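You operate a simulated robot arm through the tools that you are given. There is no shell and no other tool. Be economical: measure what you need, move in short steps, check, and stop when the job is done.

You are at the controls of a simulated two-armed robot. One attempt, no reset.

JOB
Pick up the felt pad marked sixty per cent with one hand, pass it to the other hand and put it on the clear spot on the low table.

Only the result counts: the job must be done as asked and must still hold three seconds after the hand-in. Knocking over, shifting, dropping, spilling or breaking anything else fails it.

ROBOT AND FRAMES
Two 6-joint arms with two-finger parallel grippers on one trunk, on a base that drives. Base frame: it is fixed to the floor where the robot stands at the start and does not move with it; the origin is under the middle of the robot, x ahead of it, y to its left, z up. Readings come in m, rad, newtons and seconds.
The left shoulder is at the start at [0.06, 0.187, 1.222], the right one opposite. With the tool pointing down near the work surface each hand reaches from about 0.26 to 0.62 m from the robot's upright axis, wherever it stands, measured 20 degrees to its own side. Places, roughly: clear spot on the low table (15x13 cm) [2.16, 0.04, 0.24]. Payload 1.57 kg a hand.
The tool frame of a hand sits at the grasp point between the pads (the TCP): z along the fingers, y along the line on which they close. The tips reach 0.03 m beyond it. The gripper opens to 0.11 m. The fingers are 0.024 m wide and 0.012 m thick; the gripper's body (0.048 by 0.112 m) begins 0.078 m behind the TCP.
Orientation is that of the tool frame in the base frame, as [roll, pitch, yaw] about the fixed x, y, z axes, in that order (R = Rz(yaw) Ry(pitch) Rx(roll)). With the fingers straight down and closing along the base's y, the tool's x points along the base's -x, its y along +y and its z along -z.

CONTROLS
- The arms move only by the tool move_arm. It takes "left_motion", "right_motion" or both (then of equal length, played together; a hand with none holds still); each is a list of rows, each an object (a shift or turn left out is 0, a gripper value left out holds the last) with "travel": the shift along the base's x, y, z in m, a list of three; "angular": the turn, a rotation vector about the base's x, y, z in rad, a list of three. In form: [{"travel": [tx, ty, tz], "angular": [ax, ay, az]}, ...]. A call has 1 to 20 rows; each row is the pose to reach, as a shift and turn from the pose commanded when the call began. "left_claw" and "right_claw" are, for a hand that has rows, the finger opening in m, from 0 to 0.11, set as the call begins (left out, the last holds). Rows are played at 5 a second. More than 0.05 m and 0.15 rad between two rows, or a gripper value outside its range, and nothing of the call is played. A pose out of reach is approached as far as the arm can. The call stops where the force on the tool passes 40 N (or 10 N more than at its start, if that is more) or the arm is blocked; 0.2 s more then pass. Each finger travels about 0.153 m/s and halts on what it meets, pressing with about 43 N; the grip force reading is that of the motor and also rises with nothing between the fingers. The clock runs only during rows and for 0.2 s after the last one: add rows that repeat a pose to give the fingers time. The reply holds the time, the measured pose of the TCP, the force on the tool along the base axes, the opening and the grip force, in the units named above and with some noise, with the torque about the TCP (base axes, N m) and any sound that the robot's microphone picked up, and new pictures: "show" is both (left out), scene, wrist or none (wrist: the cameras of the hands that moved).
- Cameras (640 x 400 px; columns grow to the right, rows downward): "scene" is now at [0.018, -0.0061, 1.7811]; the picture's right is [-0.14, -0.99, 0.00], its down [-0.80, 0.11, -0.59] and it looks along [0.59, -0.08, -0.81] (base axes); focal length 285 px, centre (320, 200). "left" rides on the left gripper at [0.07, -0.016, -0.141] in its tool frame; the picture's right is [0.23, 0.97, 0.00], its down [-0.85, 0.20, -0.48] and it looks along [-0.47, 0.11, 0.88] (tool axes); focal length 222 px, centre (320, 200). "right" rides on the right gripper at [0.07, 0.016, -0.141] in its tool frame; the picture's right is [-0.23, 0.97, 0.00], its down [-0.86, -0.20, -0.48] and it looks along [-0.47, -0.11, 0.88] (tool axes); focal length 222 px, centre (320, 200). There is no depth. A picture from a camera that has moved, and an enlarged one, comes with that camera's place and axes in the base frame and with its lens. The place of the scene camera against the robot may be out by one fixed shift of up to 0.025 m in any direction.
- raise_lower(by): slides the trunk up (or, below 0, down) by that many m; the arms and the scene camera ride with it, the base frame stays. It gives what a move gives, with no picture.
- base_move(legs): drives the robot by 1 to 6 legs, each [ahead, left, turn to the left] in m, m and rad, along the robot's own axes; the way and the turn of a leg run together, so that a leg with both is an arc; at most 1.5 m and 3.142 rad a leg. The arms and the cameras ride along, it lands a little off, and it stops where it bumps. It gives what a move gives, and a new picture of the scene camera.
- head_to(pan, tilt): turns the head with the scene camera to pan (to the left, within 1.501 rad either way) and tilt (down, from -0.506 to 1.204), counted from straight ahead of the robot. It gives what a move gives, and a new picture of the scene camera.
- zoom(camera, box): a new picture of the part [left, top, right, bottom] of that camera's present view, enlarged. No time passes.
- hand_in(): hands the job in; it is judged then, once.

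Work in short steps. Places have to be worked out from the pictures, the camera data and where the tool is seen: move nearer, look again, correct. Check each grasp and each placing, and mend what went wrong. You have 120 turns and 260 pictures in all, those below and enlarged ones among them. Open the grippers and draw the arms clear of the work before you hand the job in, unless the task says otherwise; then end with one line.

The tools are called after "Emit:" as a command line: name --argument value ..., lists and objects as JSON in quotes. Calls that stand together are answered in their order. move_arm: Moves the arms, as the interface text tells. Its arguments: {"type":"object","properties":{"left_motion":{"type":"array","items":{"type":"object","properties":{"travel":{"type":"array","items":{"type":"number"}},"angular":{"type":"array","items":{"type":"number"}}}}},"left_claw":{"type":"number"},"right_motion":{"type":"array","items":{"type":"object","properties":{"travel":{"type":"array","items":{"type":"number"}},"angular":{"type":"array","items":{"type":"number"}}}}},"right_claw":{"type":"number"},"show":{"type":"string","enum":["both","scene","wrist","none"]}},"required":[]} The other tools are called the same way: raise_lower (by) slides the trunk up or down; base_move (legs) drives the base; head_to (pan, tilt) turns the head that bears the scene camera; zoom (camera, box) takes an enlarged picture of a part of a camera's view; hand_in () hands the job in.

At the start:

```text
t: 0.0
left_tool_pos: [0.4811, 0.2304, 1.1935]
left_ee_rot: [-3.141, 0.0, -3.141]
left_force: [0.3, -0.7, 0.4]
left_torque: [-0.02, 0.04, -0.02]
left_grip_width: 0.1099
left_gripper_force: 0.0
right_tool_pos: [0.4455, -0.1827, 1.2305]
right_ee_rot: [3.141, 0.0, -3.141]
right_force: [-0.1, -0.4, 0.3]
right_torque: [0.03, 0.01, -0.02]
right_grip_width: 0.11
right_gripper_force: 0.1
trunk travel left (down, up): [-0.85, 0.14]
robot x, y, heading: [0.0014, 0.0013, -0.003]
head pan, tilt: [-0.141, 0.935]
```

scene: 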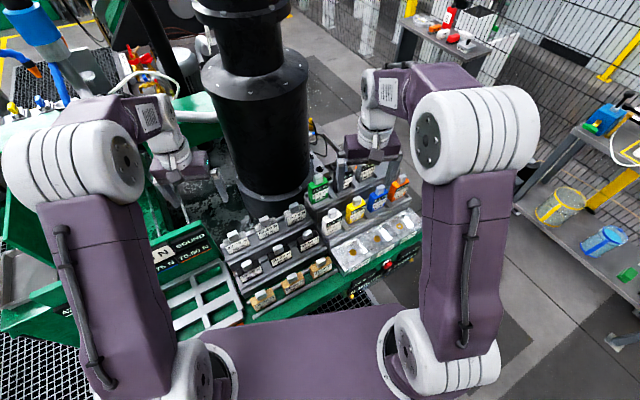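
right: 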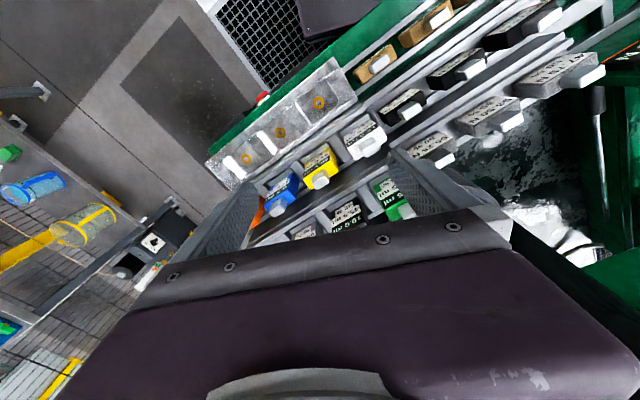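
left: 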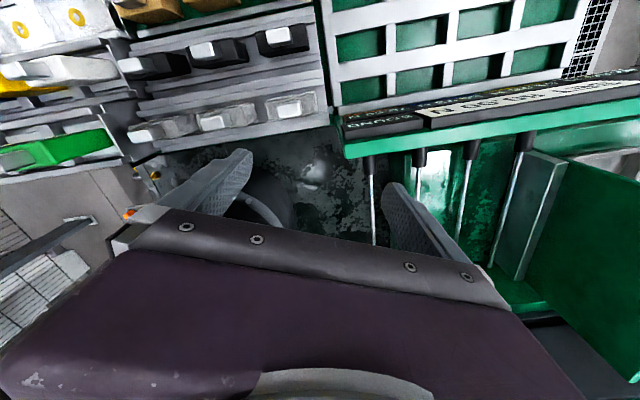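

The rack with blocks stands ahead; I enlarge the scene to read the labels.

Emit:
zoom --camera "scene" --box '[210, 160, 350, 320]'

Emit:
zoom --camera "scene" --box '[290, 150, 430, 280]'

Emit:
zoom --camera "right" --box '[200, 0, 640, 260]'

```text
2.50 times, centred on (280, 240) of scene
camera zoom: at [0.018, -0.0061, 1.7811], right [-0.14, -0.99, 0.0], down [-0.8, 0.11, -0.59], along [0.59, -0.08, -0.81], focal length 712 px, centre (420, 100)
```

zoom: 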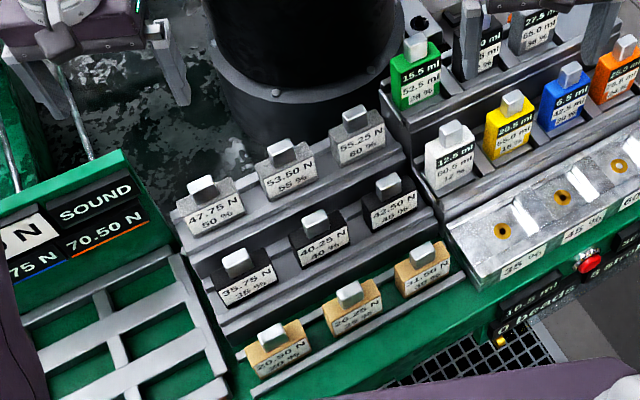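

```text
3.08 times, centred on (360, 215) of scene
camera zoom: at [0.018, -0.0061, 1.7811], right [-0.14, -0.99, 0.0], down [-0.8, 0.11, -0.59], along [0.59, -0.08, -0.81], focal length 876 px, centre (197, 154)
```

zoom: 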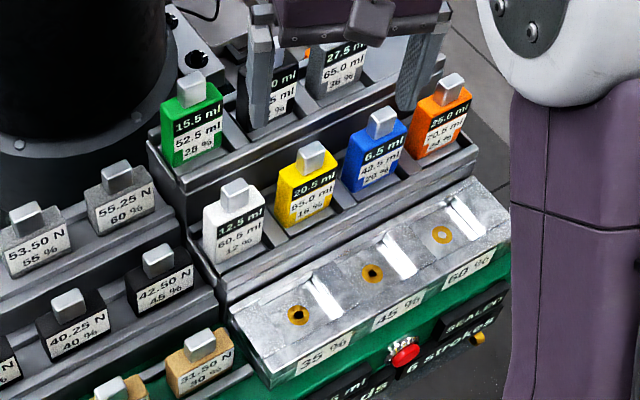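

```text
1.45 times, centred on (420, 130) of right
camera zoom: at [0.375, -0.1658, 1.3719], right [0.23, 0.97, 0.0], down [0.86, -0.2, 0.48], along [0.47, -0.11, -0.88], focal length 323 px, centre (174, 302)
```

zoom: 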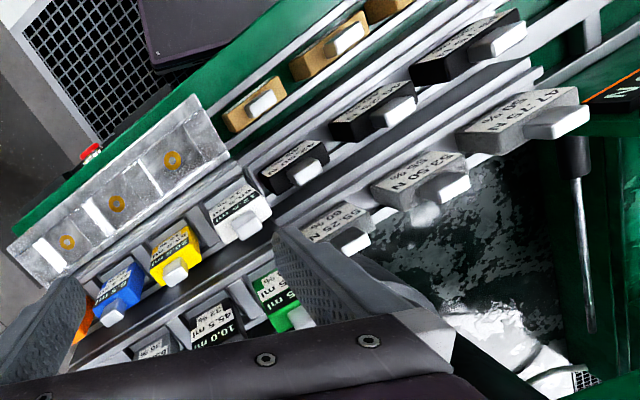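

I read the labels closer before deciding which things are felt pads.

Emit:
zoom --camera "scene" --box '[330, 210, 430, 310]'

Emit:
zoom --camera "scene" --box '[220, 195, 340, 270]'

Emit:
zoom --camera "scene" --box '[390, 0, 510, 75]'

Emit:
zoom --camera "scene" --box '[140, 210, 240, 290]'

Emit:
head_to --pan 0.0 --tilt 0.5

```text
4.00 times, centred on (380, 260) of scene
camera zoom: at [0.018, -0.0061, 1.7811], right [-0.14, -0.99, 0.0], down [-0.8, 0.11, -0.59], along [0.59, -0.08, -0.81], focal length 1139 px, centre (80, -40)
```

zoom: 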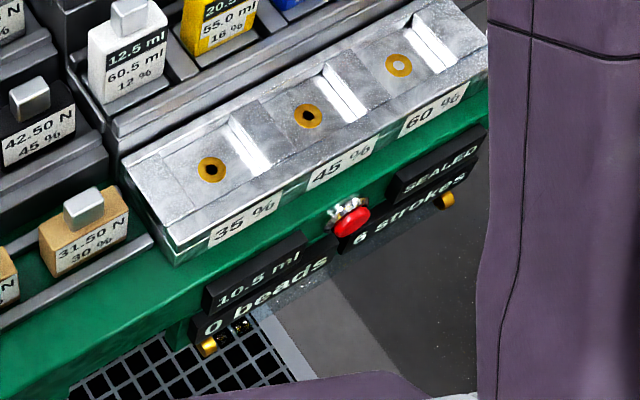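

```text
5.33 times, centred on (280, 232) of scene
camera zoom: at [0.018, -0.0061, 1.7811], right [-0.14, -0.99, 0.0], down [-0.8, 0.11, -0.59], along [0.59, -0.08, -0.81], focal length 1518 px, centre (533, 27)
```

zoom: 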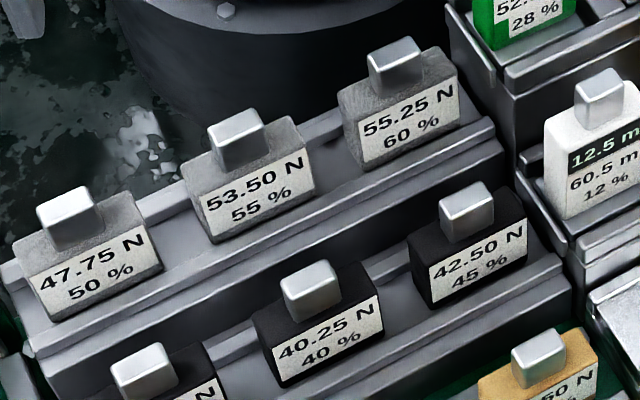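

```text
5.33 times, centred on (450, 38) of scene
camera zoom: at [0.018, -0.0061, 1.7811], right [-0.14, -0.99, 0.0], down [-0.8, 0.11, -0.59], along [0.59, -0.08, -0.81], focal length 1518 px, centre (-373, 1067)
```

zoom: 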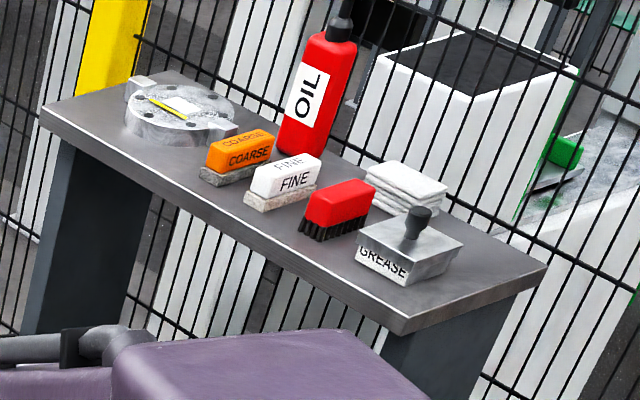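

```text
5.00 times, centred on (190, 250) of scene
camera zoom: at [0.018, -0.0061, 1.7811], right [-0.14, -0.99, 0.0], down [-0.8, 0.11, -0.59], along [0.59, -0.08, -0.81], focal length 1423 px, centre (970, -50)
```

zoom: 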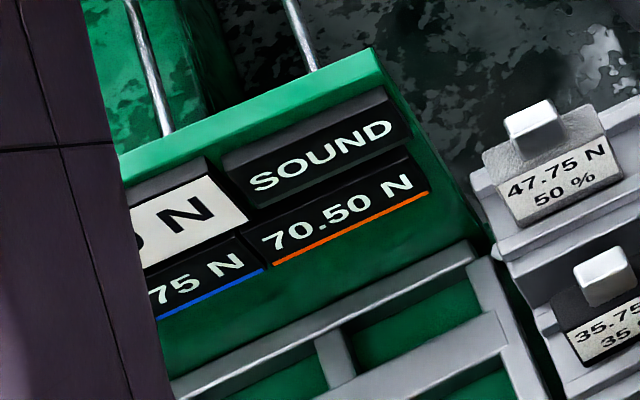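

```text
t: 0.9
left_tool_pos: [0.481, 0.2294, 1.1926]
left_ee_rot: [-3.142, 0.001, 3.141]
left_force: [0.2, 0.3, 0.1]
left_torque: [0.03, 0.01, 0.03]
left_grip_width: 0.11
left_gripper_force: 0.0
right_tool_pos: [0.4442, -0.1814, 1.2317]
right_ee_rot: [3.141, -0.001, -3.14]
right_force: [-0.1, 0.2, 0.4]
right_torque: [0.0, 0.01, -0.03]
right_grip_width: 0.11
right_gripper_force: 0.1
trunk travel left (down, up): [-0.85, 0.14]
robot x, y, heading: [0.0024, -0.0018, 0.001]
head pan, tilt: [0.0, 0.499]
camera scene: at [0.0361, 0.0042, 1.8175], right [0.0, -1.0, 0.0], down [-0.48, 0.0, -0.88], along [0.88, 0.0, -0.48], focal length 285 px, centre (320, 200)
```

scene: 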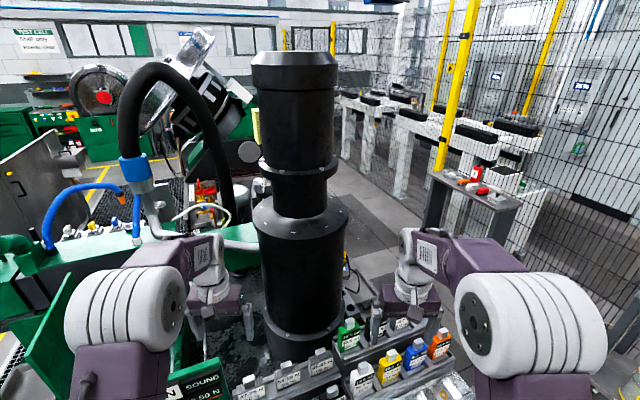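

The grey fuzzy block "55.25 N 60 %" is the felt pad (tan and black being other materials). I look for the low table and the way there.

Emit:
head_to --pan 0.0 --tilt 0.1

Emit:
head_to --pan -0.9 --tilt 0.6

Emit:
head_to --pan 0.9 --tilt 0.6

```text
t: 1.8
left_tool_pos: [0.4817, 0.2296, 1.1945]
left_ee_rot: [-3.142, 0.0, 3.141]
left_force: [-1.2, 0.2, 0.6]
left_torque: [0.0, 0.03, 0.0]
left_grip_width: 0.1099
left_gripper_force: 0.1
right_tool_pos: [0.4453, -0.182, 1.232]
right_ee_rot: [-3.141, -0.002, 3.141]
right_force: [0.2, 0.3, -0.4]
right_torque: [-0.01, -0.04, 0.03]
right_grip_width: 0.1098
right_gripper_force: 0.1
trunk travel left (down, up): [-0.85, 0.14]
robot x, y, heading: [0.0028, 0.001, 0.001]
head pan, tilt: [0.0, 0.099]
camera scene: at [0.0372, 0.0042, 1.8546], right [0.0, -1.0, 0.0], down [-0.1, 0.0, -0.99], along [0.99, 0.0, -0.1], focal length 285 px, centre (320, 200)
```

scene: 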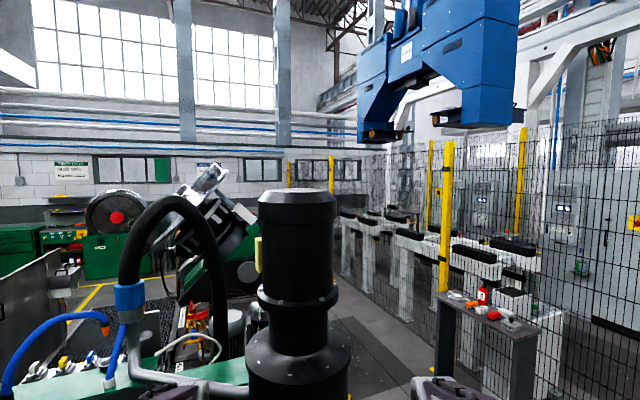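

```text
t: 3.0
left_tool_pos: [0.4797, 0.2308, 1.1922]
left_ee_rot: [3.14, -0.001, 3.14]
left_force: [-0.1, -0.6, 0.2]
left_torque: [0.03, 0.02, 0.01]
left_grip_width: 0.1099
left_gripper_force: 0.0
right_tool_pos: [0.4446, -0.1828, 1.2309]
right_ee_rot: [3.142, -0.001, -3.141]
right_force: [0.1, -0.8, 0.1]
right_torque: [0.0, 0.01, -0.03]
right_grip_width: 0.1097
right_gripper_force: 0.0
trunk travel left (down, up): [-0.85, 0.14]
robot x, y, heading: [-0.0041, -0.0022, -0.0]
head pan, tilt: [-0.901, 0.6]
camera scene: at [0.0002, -0.065, 1.8086], right [-0.78, -0.62, 0.0], down [-0.35, 0.44, -0.83], along [0.51, -0.65, -0.56], focal length 285 px, centre (320, 200)
```

scene: 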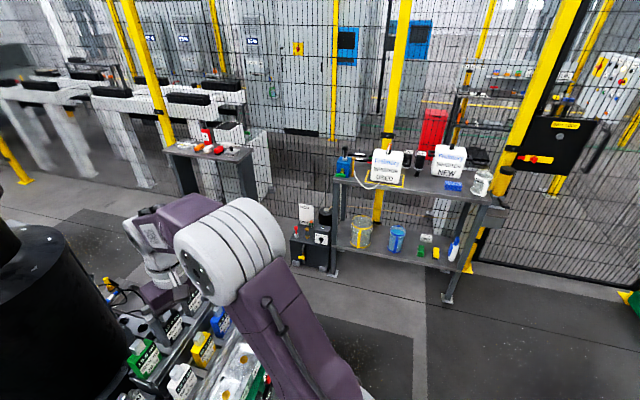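

```text
t: 4.8
left_tool_pos: [0.4816, 0.2304, 1.1929]
left_ee_rot: [-3.142, 0.001, -3.141]
left_force: [0.2, 0.4, -1.8]
left_torque: [0.01, -0.02, 0.01]
left_grip_width: 0.1098
left_gripper_force: 0.0
right_tool_pos: [0.4445, -0.1824, 1.2319]
right_ee_rot: [-3.142, -0.003, -3.141]
right_force: [0.0, 0.3, -0.4]
right_torque: [-0.02, 0.03, 0.01]
right_grip_width: 0.1101
right_gripper_force: 0.0
trunk travel left (down, up): [-0.85, 0.14]
robot x, y, heading: [0.0001, 0.0006, 0.001]
head pan, tilt: [0.901, 0.6]
camera scene: at [0.0001, 0.0734, 1.8085], right [0.78, -0.62, 0.0], down [-0.35, -0.44, -0.83], along [0.51, 0.65, -0.56], focal length 285 px, centre (320, 200)
```

scene: 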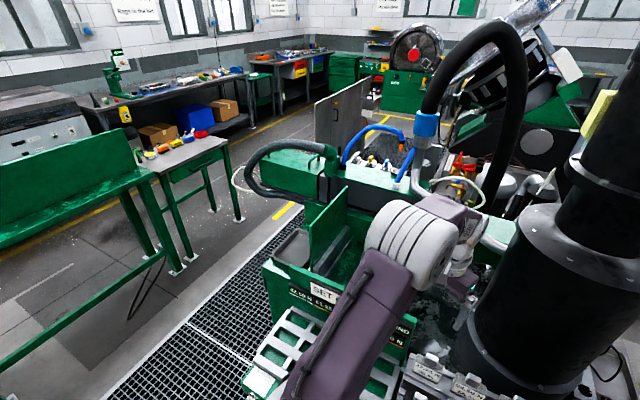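

The aisle on the right is free; the table lies behind the column. First I bring the right hand near the pad, high, turning about 0.38 rad to line up with the row.

Emit:
move_arm --right_motion '[{"travel": [-0.01, 0.04, 0.0], "angular": [0, 0, 0.1]}, {"travel": [-0.02, 0.08, 0.0], "angular": [0, 0, 0.2]}, {"travel": [-0.025, 0.12, 0.0], "angular": [0, 0, 0.3]}, {"travel": [-0.025, 0.16, 0.0], "angular": [0, 0, 0.38]}, {"travel": [-0.025, 0.16, 0.0], "angular": [0, 0, 0.38]}]' --show "wrist"

Emit:
head_to --pan 0.0 --tilt 0.95

```text
t: 6.0
left_tool_pos: [0.4821, 0.2284, 1.1933]
left_ee_rot: [-3.142, 0.002, 3.14]
left_force: [0.8, 0.4, 0.8]
left_torque: [0.0, 0.0, 0.0]
left_grip_width: 0.1103
left_gripper_force: 0.0
right_tool_pos: [0.4191, -0.0212, 1.2308]
right_ee_rot: [3.141, -0.001, -2.762]
right_force: [0.2, 0.8, -0.1]
right_torque: [0.03, 0.04, 0.02]
right_grip_width: 0.11
right_gripper_force: 0.0
trunk travel left (down, up): [-0.85, 0.14]
robot x, y, heading: [0.0007, -0.0019, 0.003]
head pan, tilt: [0.901, 0.6]
camera right: at [0.3482, -0.0323, 1.3711], right [-0.15, 0.99, 0.0], down [0.87, 0.13, 0.48], along [0.47, 0.07, -0.88], focal length 222 px, centre (320, 200)
```

right: 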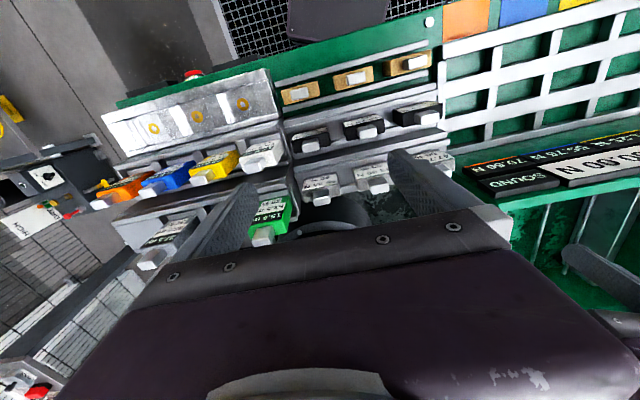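

```text
t: 7.2
left_tool_pos: [0.4804, 0.2302, 1.1938]
left_ee_rot: [-3.141, 0.001, -3.141]
left_force: [0.5, 0.5, 0.9]
left_torque: [0.02, 0.01, -0.02]
left_grip_width: 0.11
left_gripper_force: 0.1
right_tool_pos: [0.4194, -0.0221, 1.2308]
right_ee_rot: [3.141, 0.001, -2.762]
right_force: [0.3, -0.1, 0.1]
right_torque: [-0.01, 0.02, 0.01]
right_grip_width: 0.1099
right_gripper_force: 0.0
trunk travel left (down, up): [-0.85, 0.14]
robot x, y, heading: [0.0014, -0.0004, 0.004]
head pan, tilt: [0.0, 0.949]
camera scene: at [0.0179, 0.0044, 1.7801], right [0.0, -1.0, 0.0], down [-0.81, 0.0, -0.58], along [0.58, 0.0, -0.81], focal length 285 px, centre (320, 200)
```

scene: 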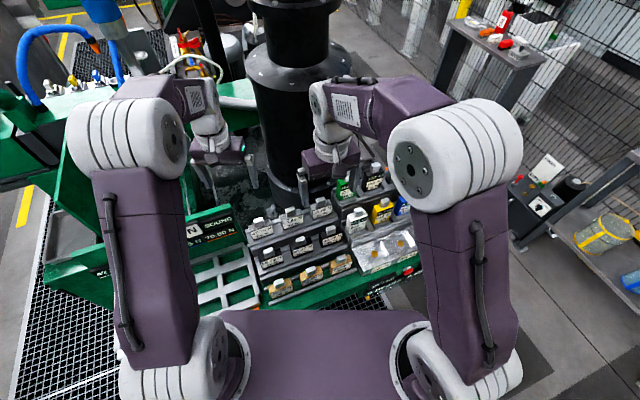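

The row looks nearly parallel to the fingers now. I enlarge the wrist view to triangulate the knob.

Emit:
zoom --camera "right" --box '[220, 120, 460, 270]'

Emit:
zoom --camera "scene" --box '[220, 130, 420, 280]'

Emit:
zoom --camera "left" --box '[0, 0, 350, 220]'

```text
2.67 times, centred on (340, 195) of right
camera zoom: at [0.3484, -0.0322, 1.3711], right [-0.15, 0.99, 0.0], down [0.87, 0.13, 0.48], along [0.47, 0.07, -0.88], focal length 592 px, centre (267, 213)
```

zoom: 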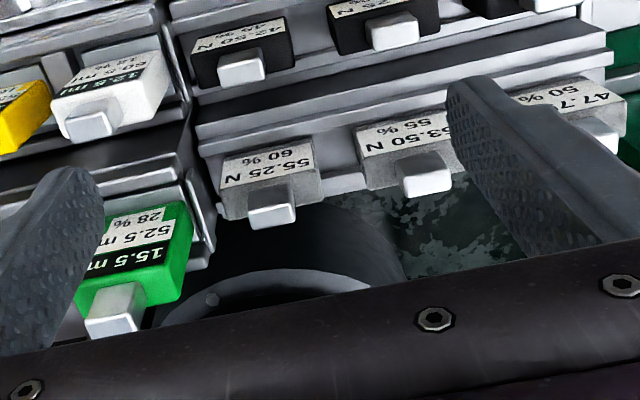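

```text
2.67 times, centred on (320, 205) of scene
camera zoom: at [0.0179, 0.0044, 1.7801], right [0.0, -1.0, 0.0], down [-0.81, 0.0, -0.58], along [0.58, 0.0, -0.81], focal length 759 px, centre (320, 187)
```

zoom: 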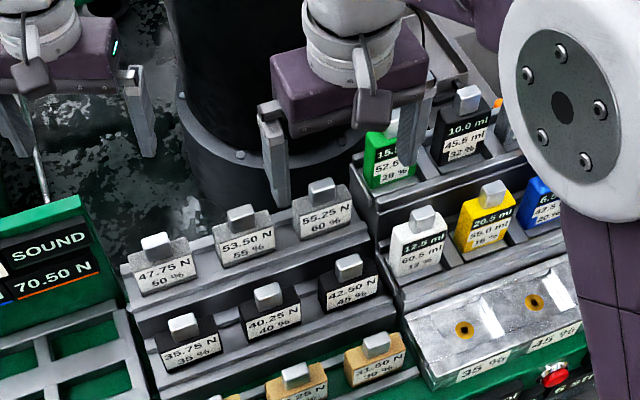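

```text
1.82 times, centred on (175, 110) of left
camera zoom: at [0.4126, 0.2144, 1.3349], right [-0.23, 0.97, 0.0], down [0.85, 0.2, 0.48], along [0.47, 0.11, -0.88], focal length 404 px, centre (584, 364)
```

zoom: 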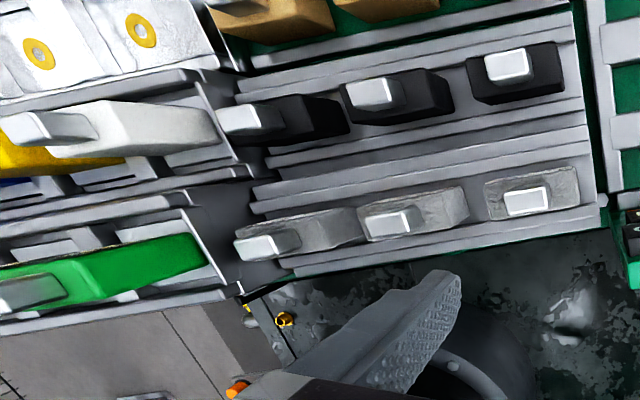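

Triangulation from both wrist cameras: knob top at about (0.533, -0.001, 1.031), row angle 22°. I go above it at z≈1.12 with fingers at 0.06.

Emit:
move_arm --right_motion '[{"travel": [0.04, 0.01, 0.0]}, {"travel": [0.08, 0.015, 0.0]}, {"travel": [0.114, 0.021, 0.0]}, {"travel": [0.114, 0.021, -0.04]}, {"travel": [0.114, 0.021, -0.08]}, {"travel": [0.114, 0.021, -0.11]}, {"travel": [0.114, 0.021, -0.11]}]' --right_claw 0.06

Emit:
zoom --camera "left" --box '[0, 0, 350, 220]'

Emit:
zoom --camera "scene" --box '[240, 130, 400, 250]'

```text
t: 8.8
left_tool_pos: [0.4801, 0.2302, 1.1936]
left_ee_rot: [3.141, 0.0, 3.14]
left_force: [0.4, -0.6, 0.2]
left_torque: [0.01, -0.03, -0.01]
left_grip_width: 0.11
left_gripper_force: 0.1
right_tool_pos: [0.5341, -0.0018, 1.1216]
right_ee_rot: [3.141, -0.001, -2.761]
right_force: [0.4, 0.5, 0.6]
right_torque: [0.03, -0.02, 0.02]
right_grip_width: 0.0598
right_gripper_force: 0.1
trunk travel left (down, up): [-0.85, 0.14]
robot x, y, heading: [0.0007, 0.001, -0.004]
head pan, tilt: [0.0, 0.949]
camera scene: at [0.0174, 0.0043, 1.7801], right [0.0, -1.0, 0.0], down [-0.81, 0.0, -0.58], along [0.58, 0.0, -0.81], focal length 285 px, centre (320, 200)
camera right: at [0.4633, -0.0128, 1.2623], right [-0.15, 0.99, 0.0], down [0.87, 0.13, 0.48], along [0.47, 0.07, -0.88], focal length 222 px, centre (320, 200)
```

scene: 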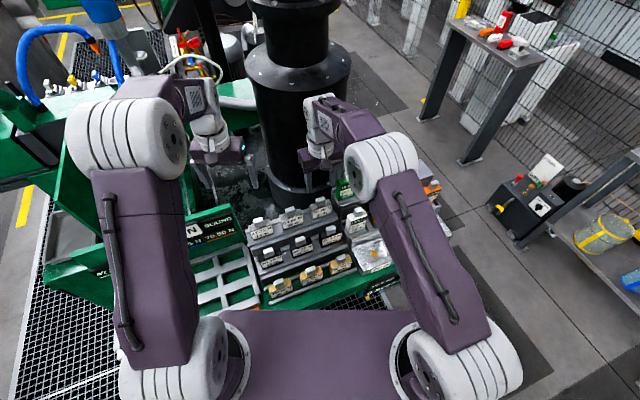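
right: 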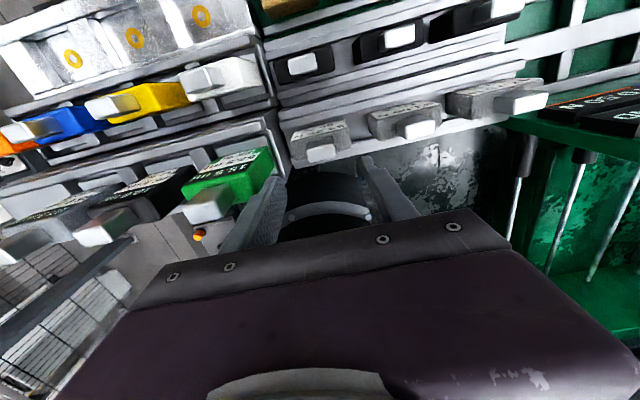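

```text
1.82 times, centred on (175, 110) of left
camera zoom: at [0.4122, 0.2143, 1.335], right [-0.23, 0.97, 0.0], down [0.85, 0.2, 0.48], along [0.47, 0.11, -0.88], focal length 404 px, centre (584, 364)
```

zoom: 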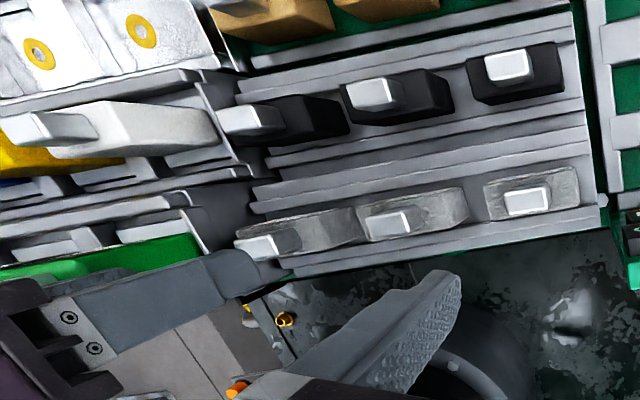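

```text
3.33 times, centred on (320, 190) of scene
camera zoom: at [0.0174, 0.0043, 1.7801], right [0.0, -1.0, 0.0], down [-0.81, 0.0, -0.58], along [0.58, 0.0, -0.81], focal length 949 px, centre (320, 233)
```

zoom: 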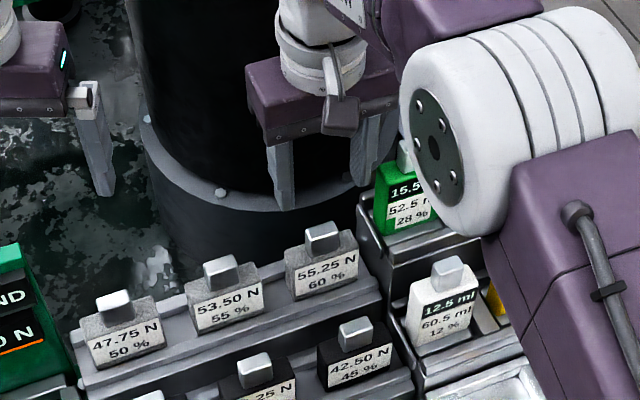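

The knob projects to about (0.531, -0.001), matching the tool. I descend in steps to z≈1.043.

Emit:
move_arm --right_motion '[{"travel": [-0.002, 0.001, -0.03]}, {"travel": [-0.002, 0.001, -0.055]}, {"travel": [-0.002, 0.001, -0.07]}, {"travel": [-0.002, 0.001, -0.079]}, {"travel": [-0.002, 0.001, -0.079]}]' --show "wrist"

Emit:
zoom --camera "scene" --box '[270, 150, 370, 230]'

Emit:
zoom --camera "left" --box '[20, 40, 260, 190]'

```text
t: 10.0
left_tool_pos: [0.4807, 0.2302, 1.1929]
left_ee_rot: [-3.141, -0.002, 3.14]
left_force: [0.0, 0.0, -0.2]
left_torque: [-0.01, 0.0, -0.02]
left_grip_width: 0.1101
left_gripper_force: 0.1
right_tool_pos: [0.5322, -0.0003, 1.0426]
right_ee_rot: [3.141, 0.0, -2.76]
right_force: [-0.4, 0.2, -0.1]
right_torque: [-0.01, -0.02, -0.02]
right_grip_width: 0.0601
right_gripper_force: 0.1
trunk travel left (down, up): [-0.85, 0.14]
robot x, y, heading: [0.0009, -0.0003, 0.002]
head pan, tilt: [0.0, 0.949]
camera right: at [0.4607, -0.0102, 1.1832], right [-0.15, 0.99, 0.0], down [0.87, 0.13, 0.48], along [0.47, 0.07, -0.88], focal length 222 px, centre (320, 200)
```

right: 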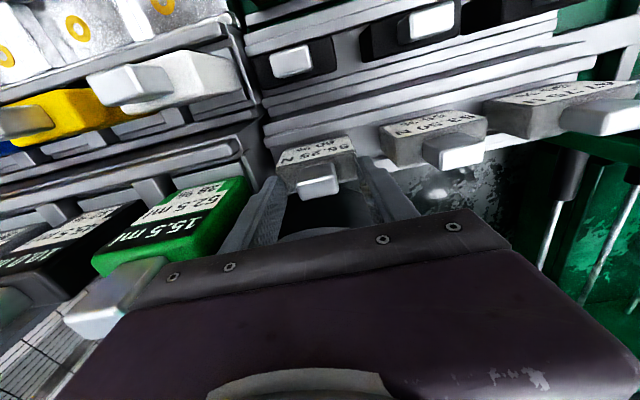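

```text
5.00 times, centred on (320, 190) of scene
camera zoom: at [0.018, 0.0043, 1.7801], right [0.0, -1.0, 0.0], down [-0.81, 0.0, -0.58], along [0.58, 0.0, -0.81], focal length 1423 px, centre (320, 250)
```

zoom: 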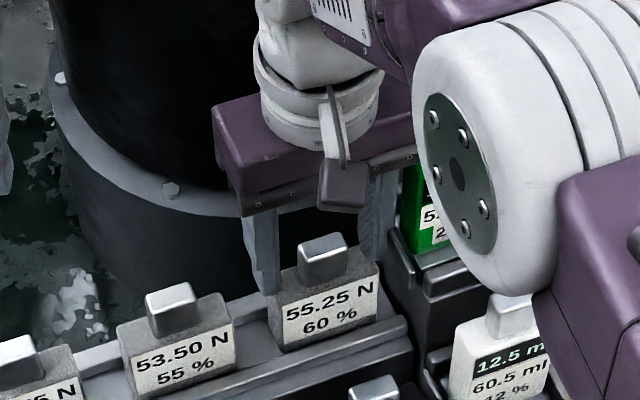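

```text
2.67 times, centred on (140, 115) of left
camera zoom: at [0.4127, 0.2143, 1.3349], right [-0.23, 0.97, 0.0], down [0.85, 0.2, 0.48], along [0.47, 0.11, -0.88], focal length 592 px, centre (800, 427)
```

zoom: 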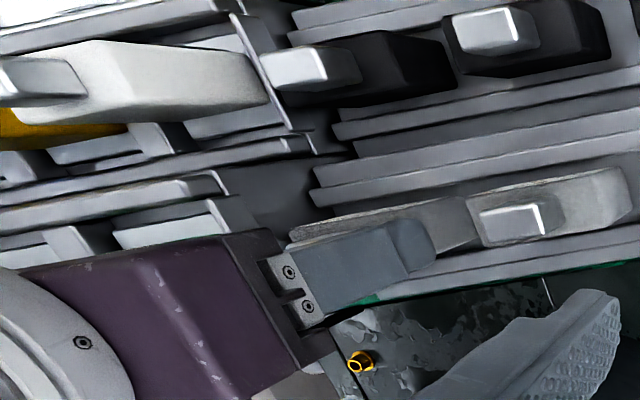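

Scene and wrist readings need to agree; I look at an extra-large view of the fingertips versus the knob.

Emit:
zoom --camera "scene" --box '[300, 175, 360, 215]'

Emit:
zoom --camera "right" --box '[230, 110, 430, 240]'

```text
10.00 times, centred on (330, 195) of scene
camera zoom: at [0.018, 0.0043, 1.7801], right [0.0, -1.0, 0.0], down [-0.81, 0.0, -0.58], along [0.58, 0.0, -0.81], focal length 2847 px, centre (220, 250)
```

zoom: 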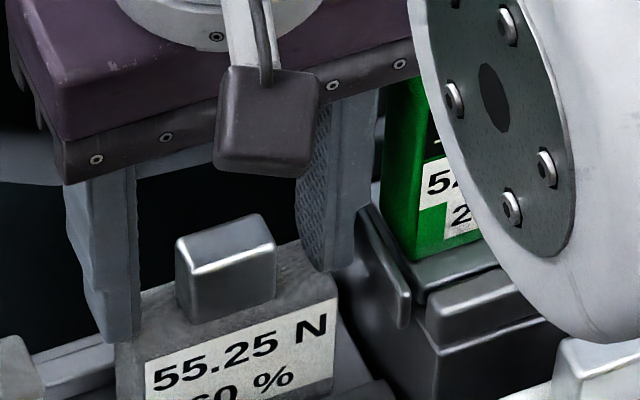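

```text
3.08 times, centred on (330, 175) of right
camera zoom: at [0.4607, -0.0102, 1.1832], right [-0.15, 0.99, 0.0], down [0.87, 0.13, 0.48], along [0.47, 0.07, -0.88], focal length 684 px, centre (289, 277)
```

zoom: 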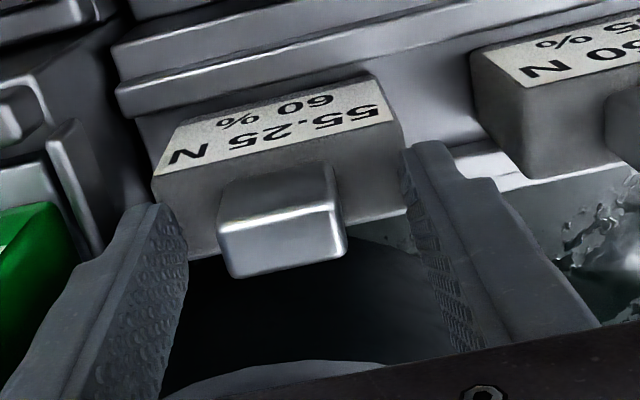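

The fingertips straddle the knob with tips near its base, centred. I close the right gripper.

Emit:
move_arm --right_motion '[{"travel": [0, 0, 0]}, {"travel": [0, 0, 0]}, {"travel": [0, 0, 0]}, {"travel": [0, 0, 0]}]' --right_claw 0.0 --show "none"

Emit:
zoom --camera "scene" --box '[300, 175, 360, 215]'

Emit:
zoom --camera "right" --box '[230, 110, 430, 240]'

```text
t: 11.0
left_tool_pos: [0.481, 0.23, 1.1938]
left_ee_rot: [3.141, 0.0, -3.14]
left_force: [-0.6, -0.5, -0.2]
left_torque: [0.02, 0.0, 0.01]
left_grip_width: 0.11
left_gripper_force: 0.1
right_tool_pos: [0.5312, -0.0006, 1.0428]
right_ee_rot: [3.142, -0.002, -2.762]
right_force: [-0.4, 0.4, -0.2]
right_torque: [0.02, -0.01, 0.0]
right_grip_width: 0.0292
right_gripper_force: 39.1
trunk travel left (down, up): [-0.85, 0.14]
robot x, y, heading: [-0.0008, -0.0012, -0.002]
head pan, tilt: [0.0, 0.949]
```

```text
10.00 times, centred on (330, 195) of scene
camera zoom: at [0.0181, 0.0043, 1.7801], right [0.0, -1.0, 0.0], down [-0.81, 0.0, -0.58], along [0.58, 0.0, -0.81], focal length 2847 px, centre (220, 250)
```

zoom: 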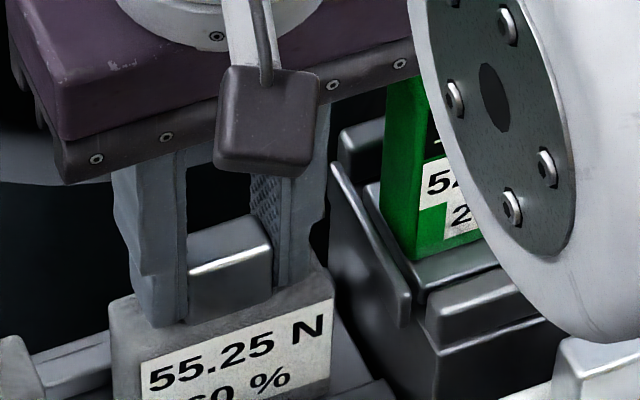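

```text
3.08 times, centred on (330, 175) of right
camera zoom: at [0.4608, -0.0103, 1.1833], right [-0.15, 0.99, 0.0], down [0.87, 0.13, 0.48], along [0.47, 0.07, -0.88], focal length 684 px, centre (289, 277)
```

zoom: 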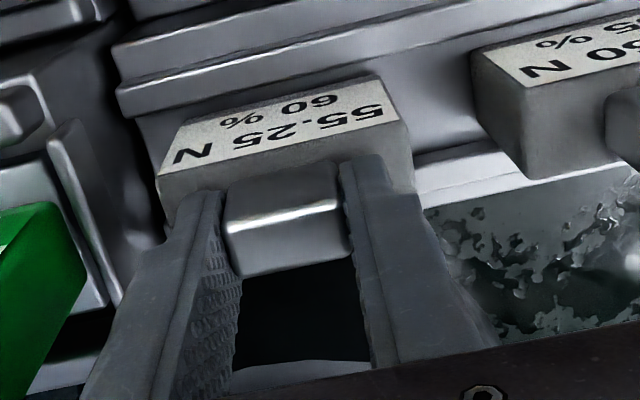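

Knob gripped at 29 mm, 39 N. I lift slowly straight up and check.

Emit:
move_arm --right_motion '[{"travel": [0, 0, 0.015]}, {"travel": [0, 0, 0.035]}, {"travel": [0, 0, 0.07]}, {"travel": [0, 0, 0.11]}, {"travel": [0, 0, 0.15]}, {"travel": [0, 0, 0.15]}]'

Emit:
zoom --camera "left" --box '[0, 0, 350, 220]'

Emit:
zoom --camera "scene" --box '[270, 120, 390, 200]'

```text
t: 12.4
left_tool_pos: [0.4816, 0.2306, 1.1925]
left_ee_rot: [3.141, -0.001, -3.141]
left_force: [0.7, -0.1, 0.1]
left_torque: [0.02, 0.0, 0.01]
left_grip_width: 0.1098
left_gripper_force: 0.0
right_tool_pos: [0.532, 0.0005, 1.1925]
right_ee_rot: [-3.141, 0.0, -2.76]
right_force: [0.1, 0.7, -1.1]
right_torque: [-0.01, -0.01, 0.02]
right_grip_width: 0.0292
right_gripper_force: 38.6
trunk travel left (down, up): [-0.85, 0.14]
robot x, y, heading: [0.0029, 0.0032, -0.0]
head pan, tilt: [0.0, 0.949]
camera scene: at [0.0184, 0.0043, 1.7801], right [0.0, -1.0, 0.0], down [-0.81, 0.0, -0.58], along [0.58, 0.0, -0.81], focal length 285 px, centre (320, 200)
camera right: at [0.4612, -0.0108, 1.3331], right [-0.15, 0.99, 0.0], down [0.87, 0.13, 0.48], along [0.47, 0.07, -0.88], focal length 222 px, centre (320, 200)
```

scene: 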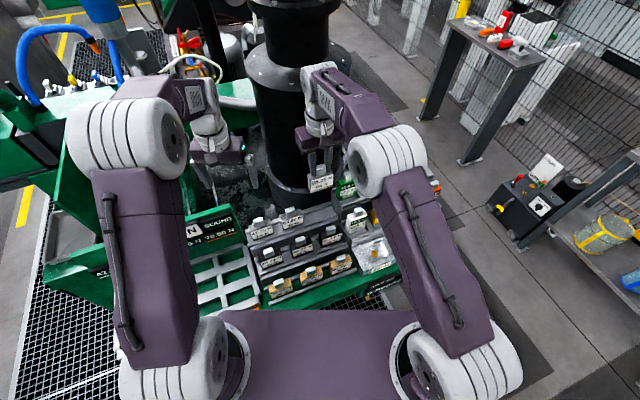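
right: 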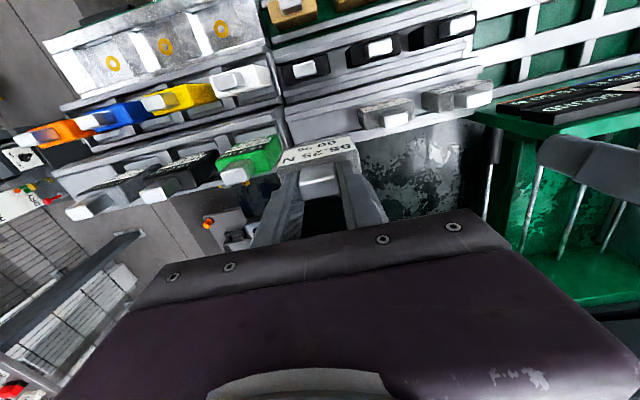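

```text
1.82 times, centred on (175, 110) of left
camera zoom: at [0.4129, 0.2143, 1.3348], right [-0.23, 0.97, 0.0], down [0.86, 0.2, 0.48], along [0.47, 0.11, -0.88], focal length 404 px, centre (584, 364)
```

zoom: 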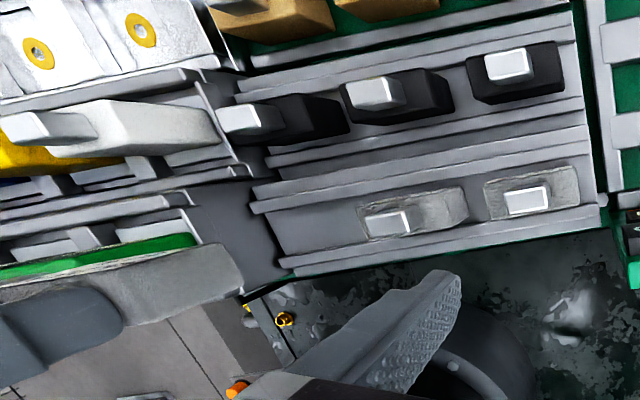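

```text
5.00 times, centred on (330, 160) of scene
camera zoom: at [0.0184, 0.0043, 1.7801], right [0.0, -1.0, 0.0], down [-0.81, 0.0, -0.58], along [0.58, 0.0, -0.81], focal length 1423 px, centre (270, 400)
```

zoom: 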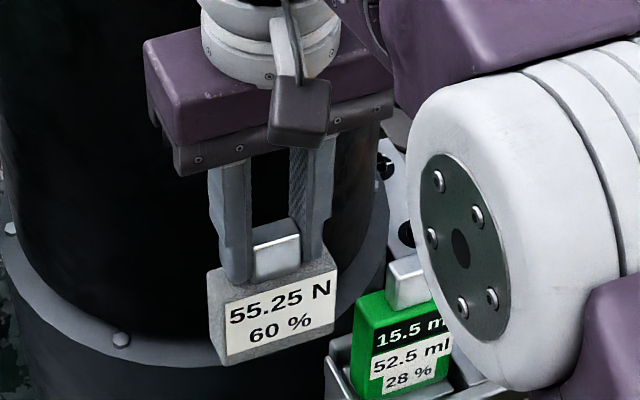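

Pad is held upright. I raise the trunk 0.1 m and back the base off so the hand-over happens clear of the rack.

Emit:
raise_lower --by 0.1

Emit:
base_move --legs '[[-0.4, 0, 0]]'

```text
t: 13.7
left_tool_pos: [0.4808, 0.2305, 1.2929]
left_ee_rot: [3.14, 0.001, 3.141]
left_force: [-0.2, -0.6, 0.2]
left_torque: [-0.01, -0.01, 0.0]
left_grip_width: 0.11
left_gripper_force: 0.1
right_tool_pos: [0.5316, -0.0004, 1.2924]
right_ee_rot: [-3.141, -0.001, -2.761]
right_force: [-0.6, -0.3, -0.1]
right_torque: [-0.01, -0.03, 0.0]
right_grip_width: 0.0292
right_gripper_force: 38.6
trunk travel left (down, up): [-0.95, 0.04]
robot x, y, heading: [0.0011, -0.0001, 0.001]
head pan, tilt: [0.0, 0.949]
```

```text
t: 16.2
left_tool_pos: [0.0889, 0.2302, 1.2922]
left_ee_rot: [-3.142, 0.0, -3.139]
left_force: [-1.0, 0.3, -0.8]
left_torque: [-0.05, 0.07, -0.02]
left_grip_width: 0.1098
left_gripper_force: 0.1
right_tool_pos: [0.1392, 0.0009, 1.2911]
right_ee_rot: [3.141, -0.001, -2.762]
right_force: [0.7, 0.7, -1.1]
right_torque: [-0.02, 0.04, 0.02]
right_grip_width: 0.0289
right_gripper_force: 39.3
trunk travel left (down, up): [-0.95, 0.04]
robot x, y, heading: [-0.394, 0.0002, -0.004]
head pan, tilt: [0.0, 0.949]
camera scene: at [-0.3728, 0.004, 1.8801], right [0.0, -1.0, 0.0], down [-0.81, 0.0, -0.58], along [0.58, 0.0, -0.81], focal length 285 px, centre (320, 200)
```

scene: 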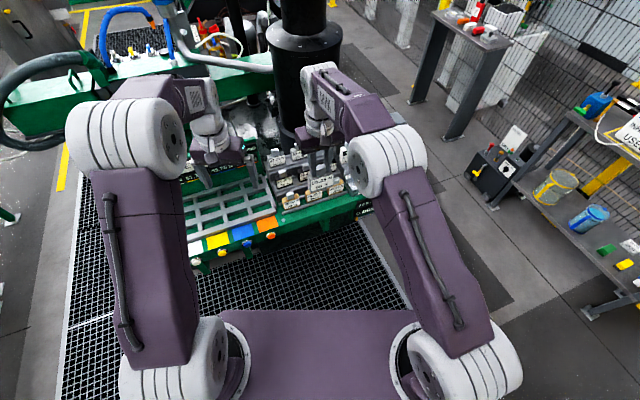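

Clear of the rack. Now I turn the right hand so the pad faces back-left and yaw the left hand likewise.

Emit:
move_arm --right_motion '[{"travel": [0, -0.02, 0], "angular": [0, 0, -0.145]}, {"travel": [0, -0.04, 0], "angular": [0, 0, -0.29]}, {"travel": [0, -0.05, 0], "angular": [0, 0, -0.435]}, {"travel": [0, -0.06, 0], "angular": [0, 0, -0.58]}, {"travel": [0, -0.06, 0], "angular": [0, 0, -0.73]}, {"travel": [0, -0.06, 0], "angular": [0, 0, -0.73]}]' --left_motion '[{"travel": [-0.02, 0, 0.02], "angular": [0, 0, -0.12]}, {"travel": [-0.04, 0, 0.04], "angular": [0, 0, -0.24]}, {"travel": [-0.05, 0, 0.05], "angular": [0, 0, -0.35]}, {"travel": [-0.05, 0, 0.05], "angular": [0, 0, -0.35]}, {"travel": [-0.05, 0, 0.05], "angular": [0, 0, -0.35]}, {"travel": [-0.05, 0, 0.05], "angular": [0, 0, -0.35]}]' --left_claw 0.11

```text
t: 17.6
left_tool_pos: [0.0386, 0.2315, 1.3433]
left_ee_rot: [3.141, 0.001, 2.792]
left_force: [0.4, 0.7, 0.3]
left_torque: [0.02, 0.0, -0.01]
left_grip_width: 0.1097
left_gripper_force: 0.0
right_tool_pos: [0.1371, -0.0594, 1.2914]
right_ee_rot: [3.141, 0.0, 2.79]
right_force: [-0.3, 0.1, -0.9]
right_torque: [0.0, 0.0, -0.03]
right_grip_width: 0.0289
right_gripper_force: 38.4
trunk travel left (down, up): [-0.95, 0.04]
robot x, y, heading: [-0.3962, -0.0016, 0.005]
head pan, tilt: [0.0, 0.949]
camera scene: at [-0.3768, 0.0042, 1.8801], right [0.0, -1.0, 0.0], down [-0.81, 0.0, -0.58], along [0.58, 0.0, -0.81], focal length 285 px, centre (320, 200)
camera right: at [0.0769, -0.0203, 1.4331], right [0.55, 0.84, 0.0], down [0.73, -0.48, 0.48], along [0.4, -0.26, -0.88], focal length 222 px, centre (320, 200)
camera left: at [-0.0321, 0.2402, 1.4847], right [0.12, 0.99, 0.0], down [0.87, -0.1, 0.48], along [0.48, -0.06, -0.88], focal length 222 px, centre (320, 200)
```

scene: 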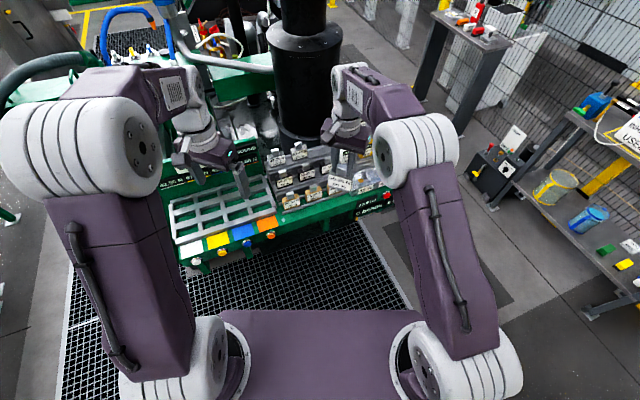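
right: 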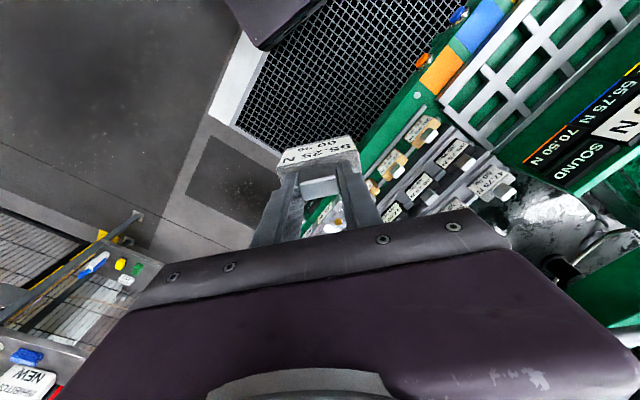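
left: 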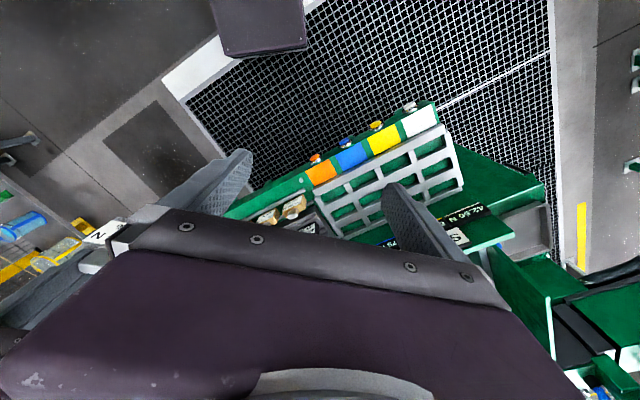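

Now I lean the left hand by 45° so its fingers point forward and down toward the pad side.

Emit:
move_arm --left_motion '[{"angular": [-0.045, -0.122, 0]}, {"angular": [-0.09, -0.244, 0]}, {"angular": [-0.135, -0.366, 0]}, {"angular": [-0.18, -0.488, 0]}, {"angular": [-0.225, -0.61, 0]}, {"angular": [-0.269, -0.737, 0]}, {"angular": [-0.269, -0.737, 0]}]'

```text
t: 19.2
left_tool_pos: [0.0374, 0.2305, 1.3417]
left_ee_rot: [-3.14, 0.783, 2.793]
left_force: [-0.1, 0.0, -1.0]
left_torque: [0.0, 0.0, -0.01]
left_grip_width: 0.1099
left_gripper_force: 0.2
right_tool_pos: [0.1369, -0.0596, 1.2926]
right_ee_rot: [3.141, 0.0, 2.794]
right_force: [0.5, -0.1, -0.8]
right_torque: [0.0, 0.01, 0.0]
right_grip_width: 0.0293
right_gripper_force: 38.8
trunk travel left (down, up): [-0.95, 0.04]
robot x, y, heading: [-0.3952, 0.0025, 0.004]
head pan, tilt: [0.0, 0.949]
camera scene: at [-0.3764, 0.0039, 1.8801], right [0.0, -1.0, 0.0], down [-0.81, 0.0, -0.58], along [0.58, 0.0, -0.81], focal length 285 px, centre (320, 200)
camera left: at [-0.1082, 0.2671, 1.3939], right [0.18, 0.97, -0.16], down [0.32, 0.1, 0.94], along [0.93, -0.22, -0.29], focal length 222 px, centre (320, 200)
```

scene: 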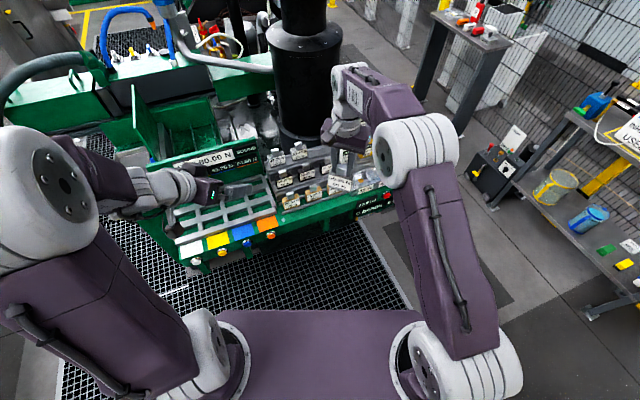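
left: 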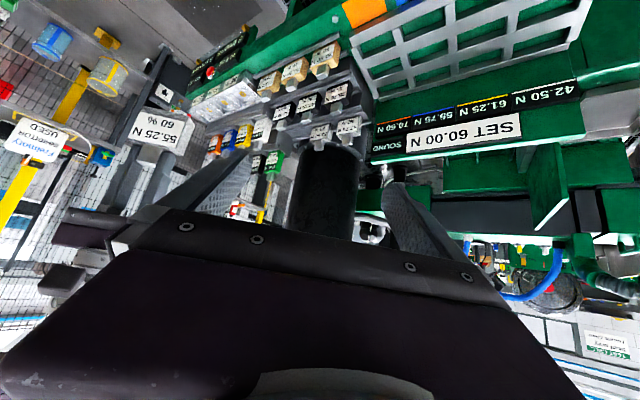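

The left camera sees the pad (upside down). I enlarge it to measure the block.

Emit:
zoom --camera "left" --box '[80, 60, 240, 200]'

Emit:
zoom --camera "scene" --box '[300, 110, 400, 210]'

Emit:
zoom --camera "right" --box '[230, 110, 430, 240]'

```text
2.86 times, centred on (160, 130) of left
camera zoom: at [-0.1082, 0.2671, 1.3939], right [0.18, 0.97, -0.16], down [0.32, 0.1, 0.94], along [0.93, -0.22, -0.29], focal length 635 px, centre (777, 400)
```

zoom: 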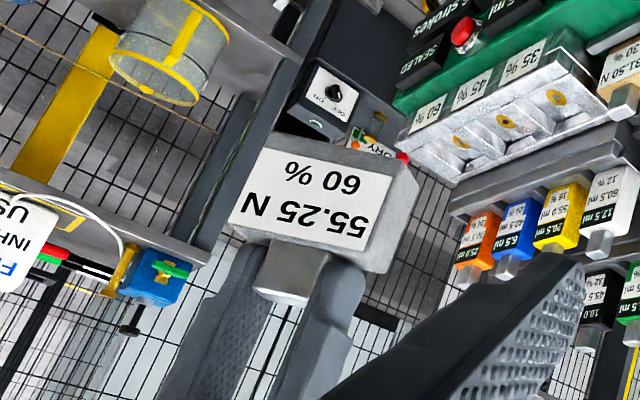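

```text
4.00 times, centred on (350, 160) of scene
camera zoom: at [-0.3764, 0.0039, 1.8801], right [0.0, -1.0, 0.0], down [-0.81, 0.0, -0.58], along [0.58, 0.0, -0.81], focal length 1139 px, centre (200, 360)
```

zoom: 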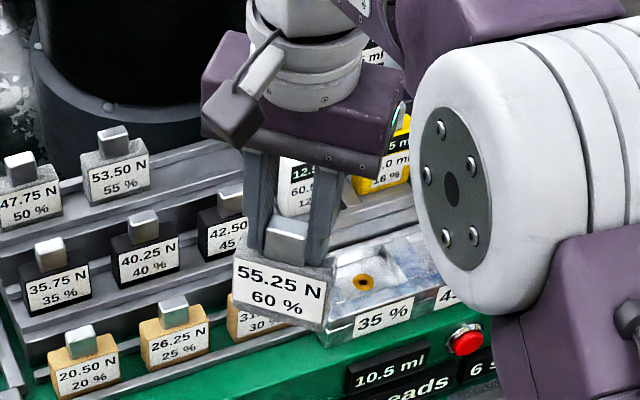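

```text
3.08 times, centred on (330, 175) of right
camera zoom: at [0.0772, -0.0205, 1.4329], right [0.55, 0.84, 0.0], down [0.74, -0.48, 0.48], along [0.4, -0.26, -0.88], focal length 684 px, centre (289, 277)
```

zoom: 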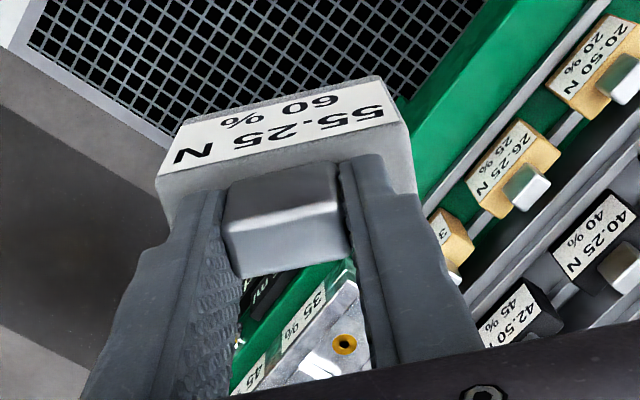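

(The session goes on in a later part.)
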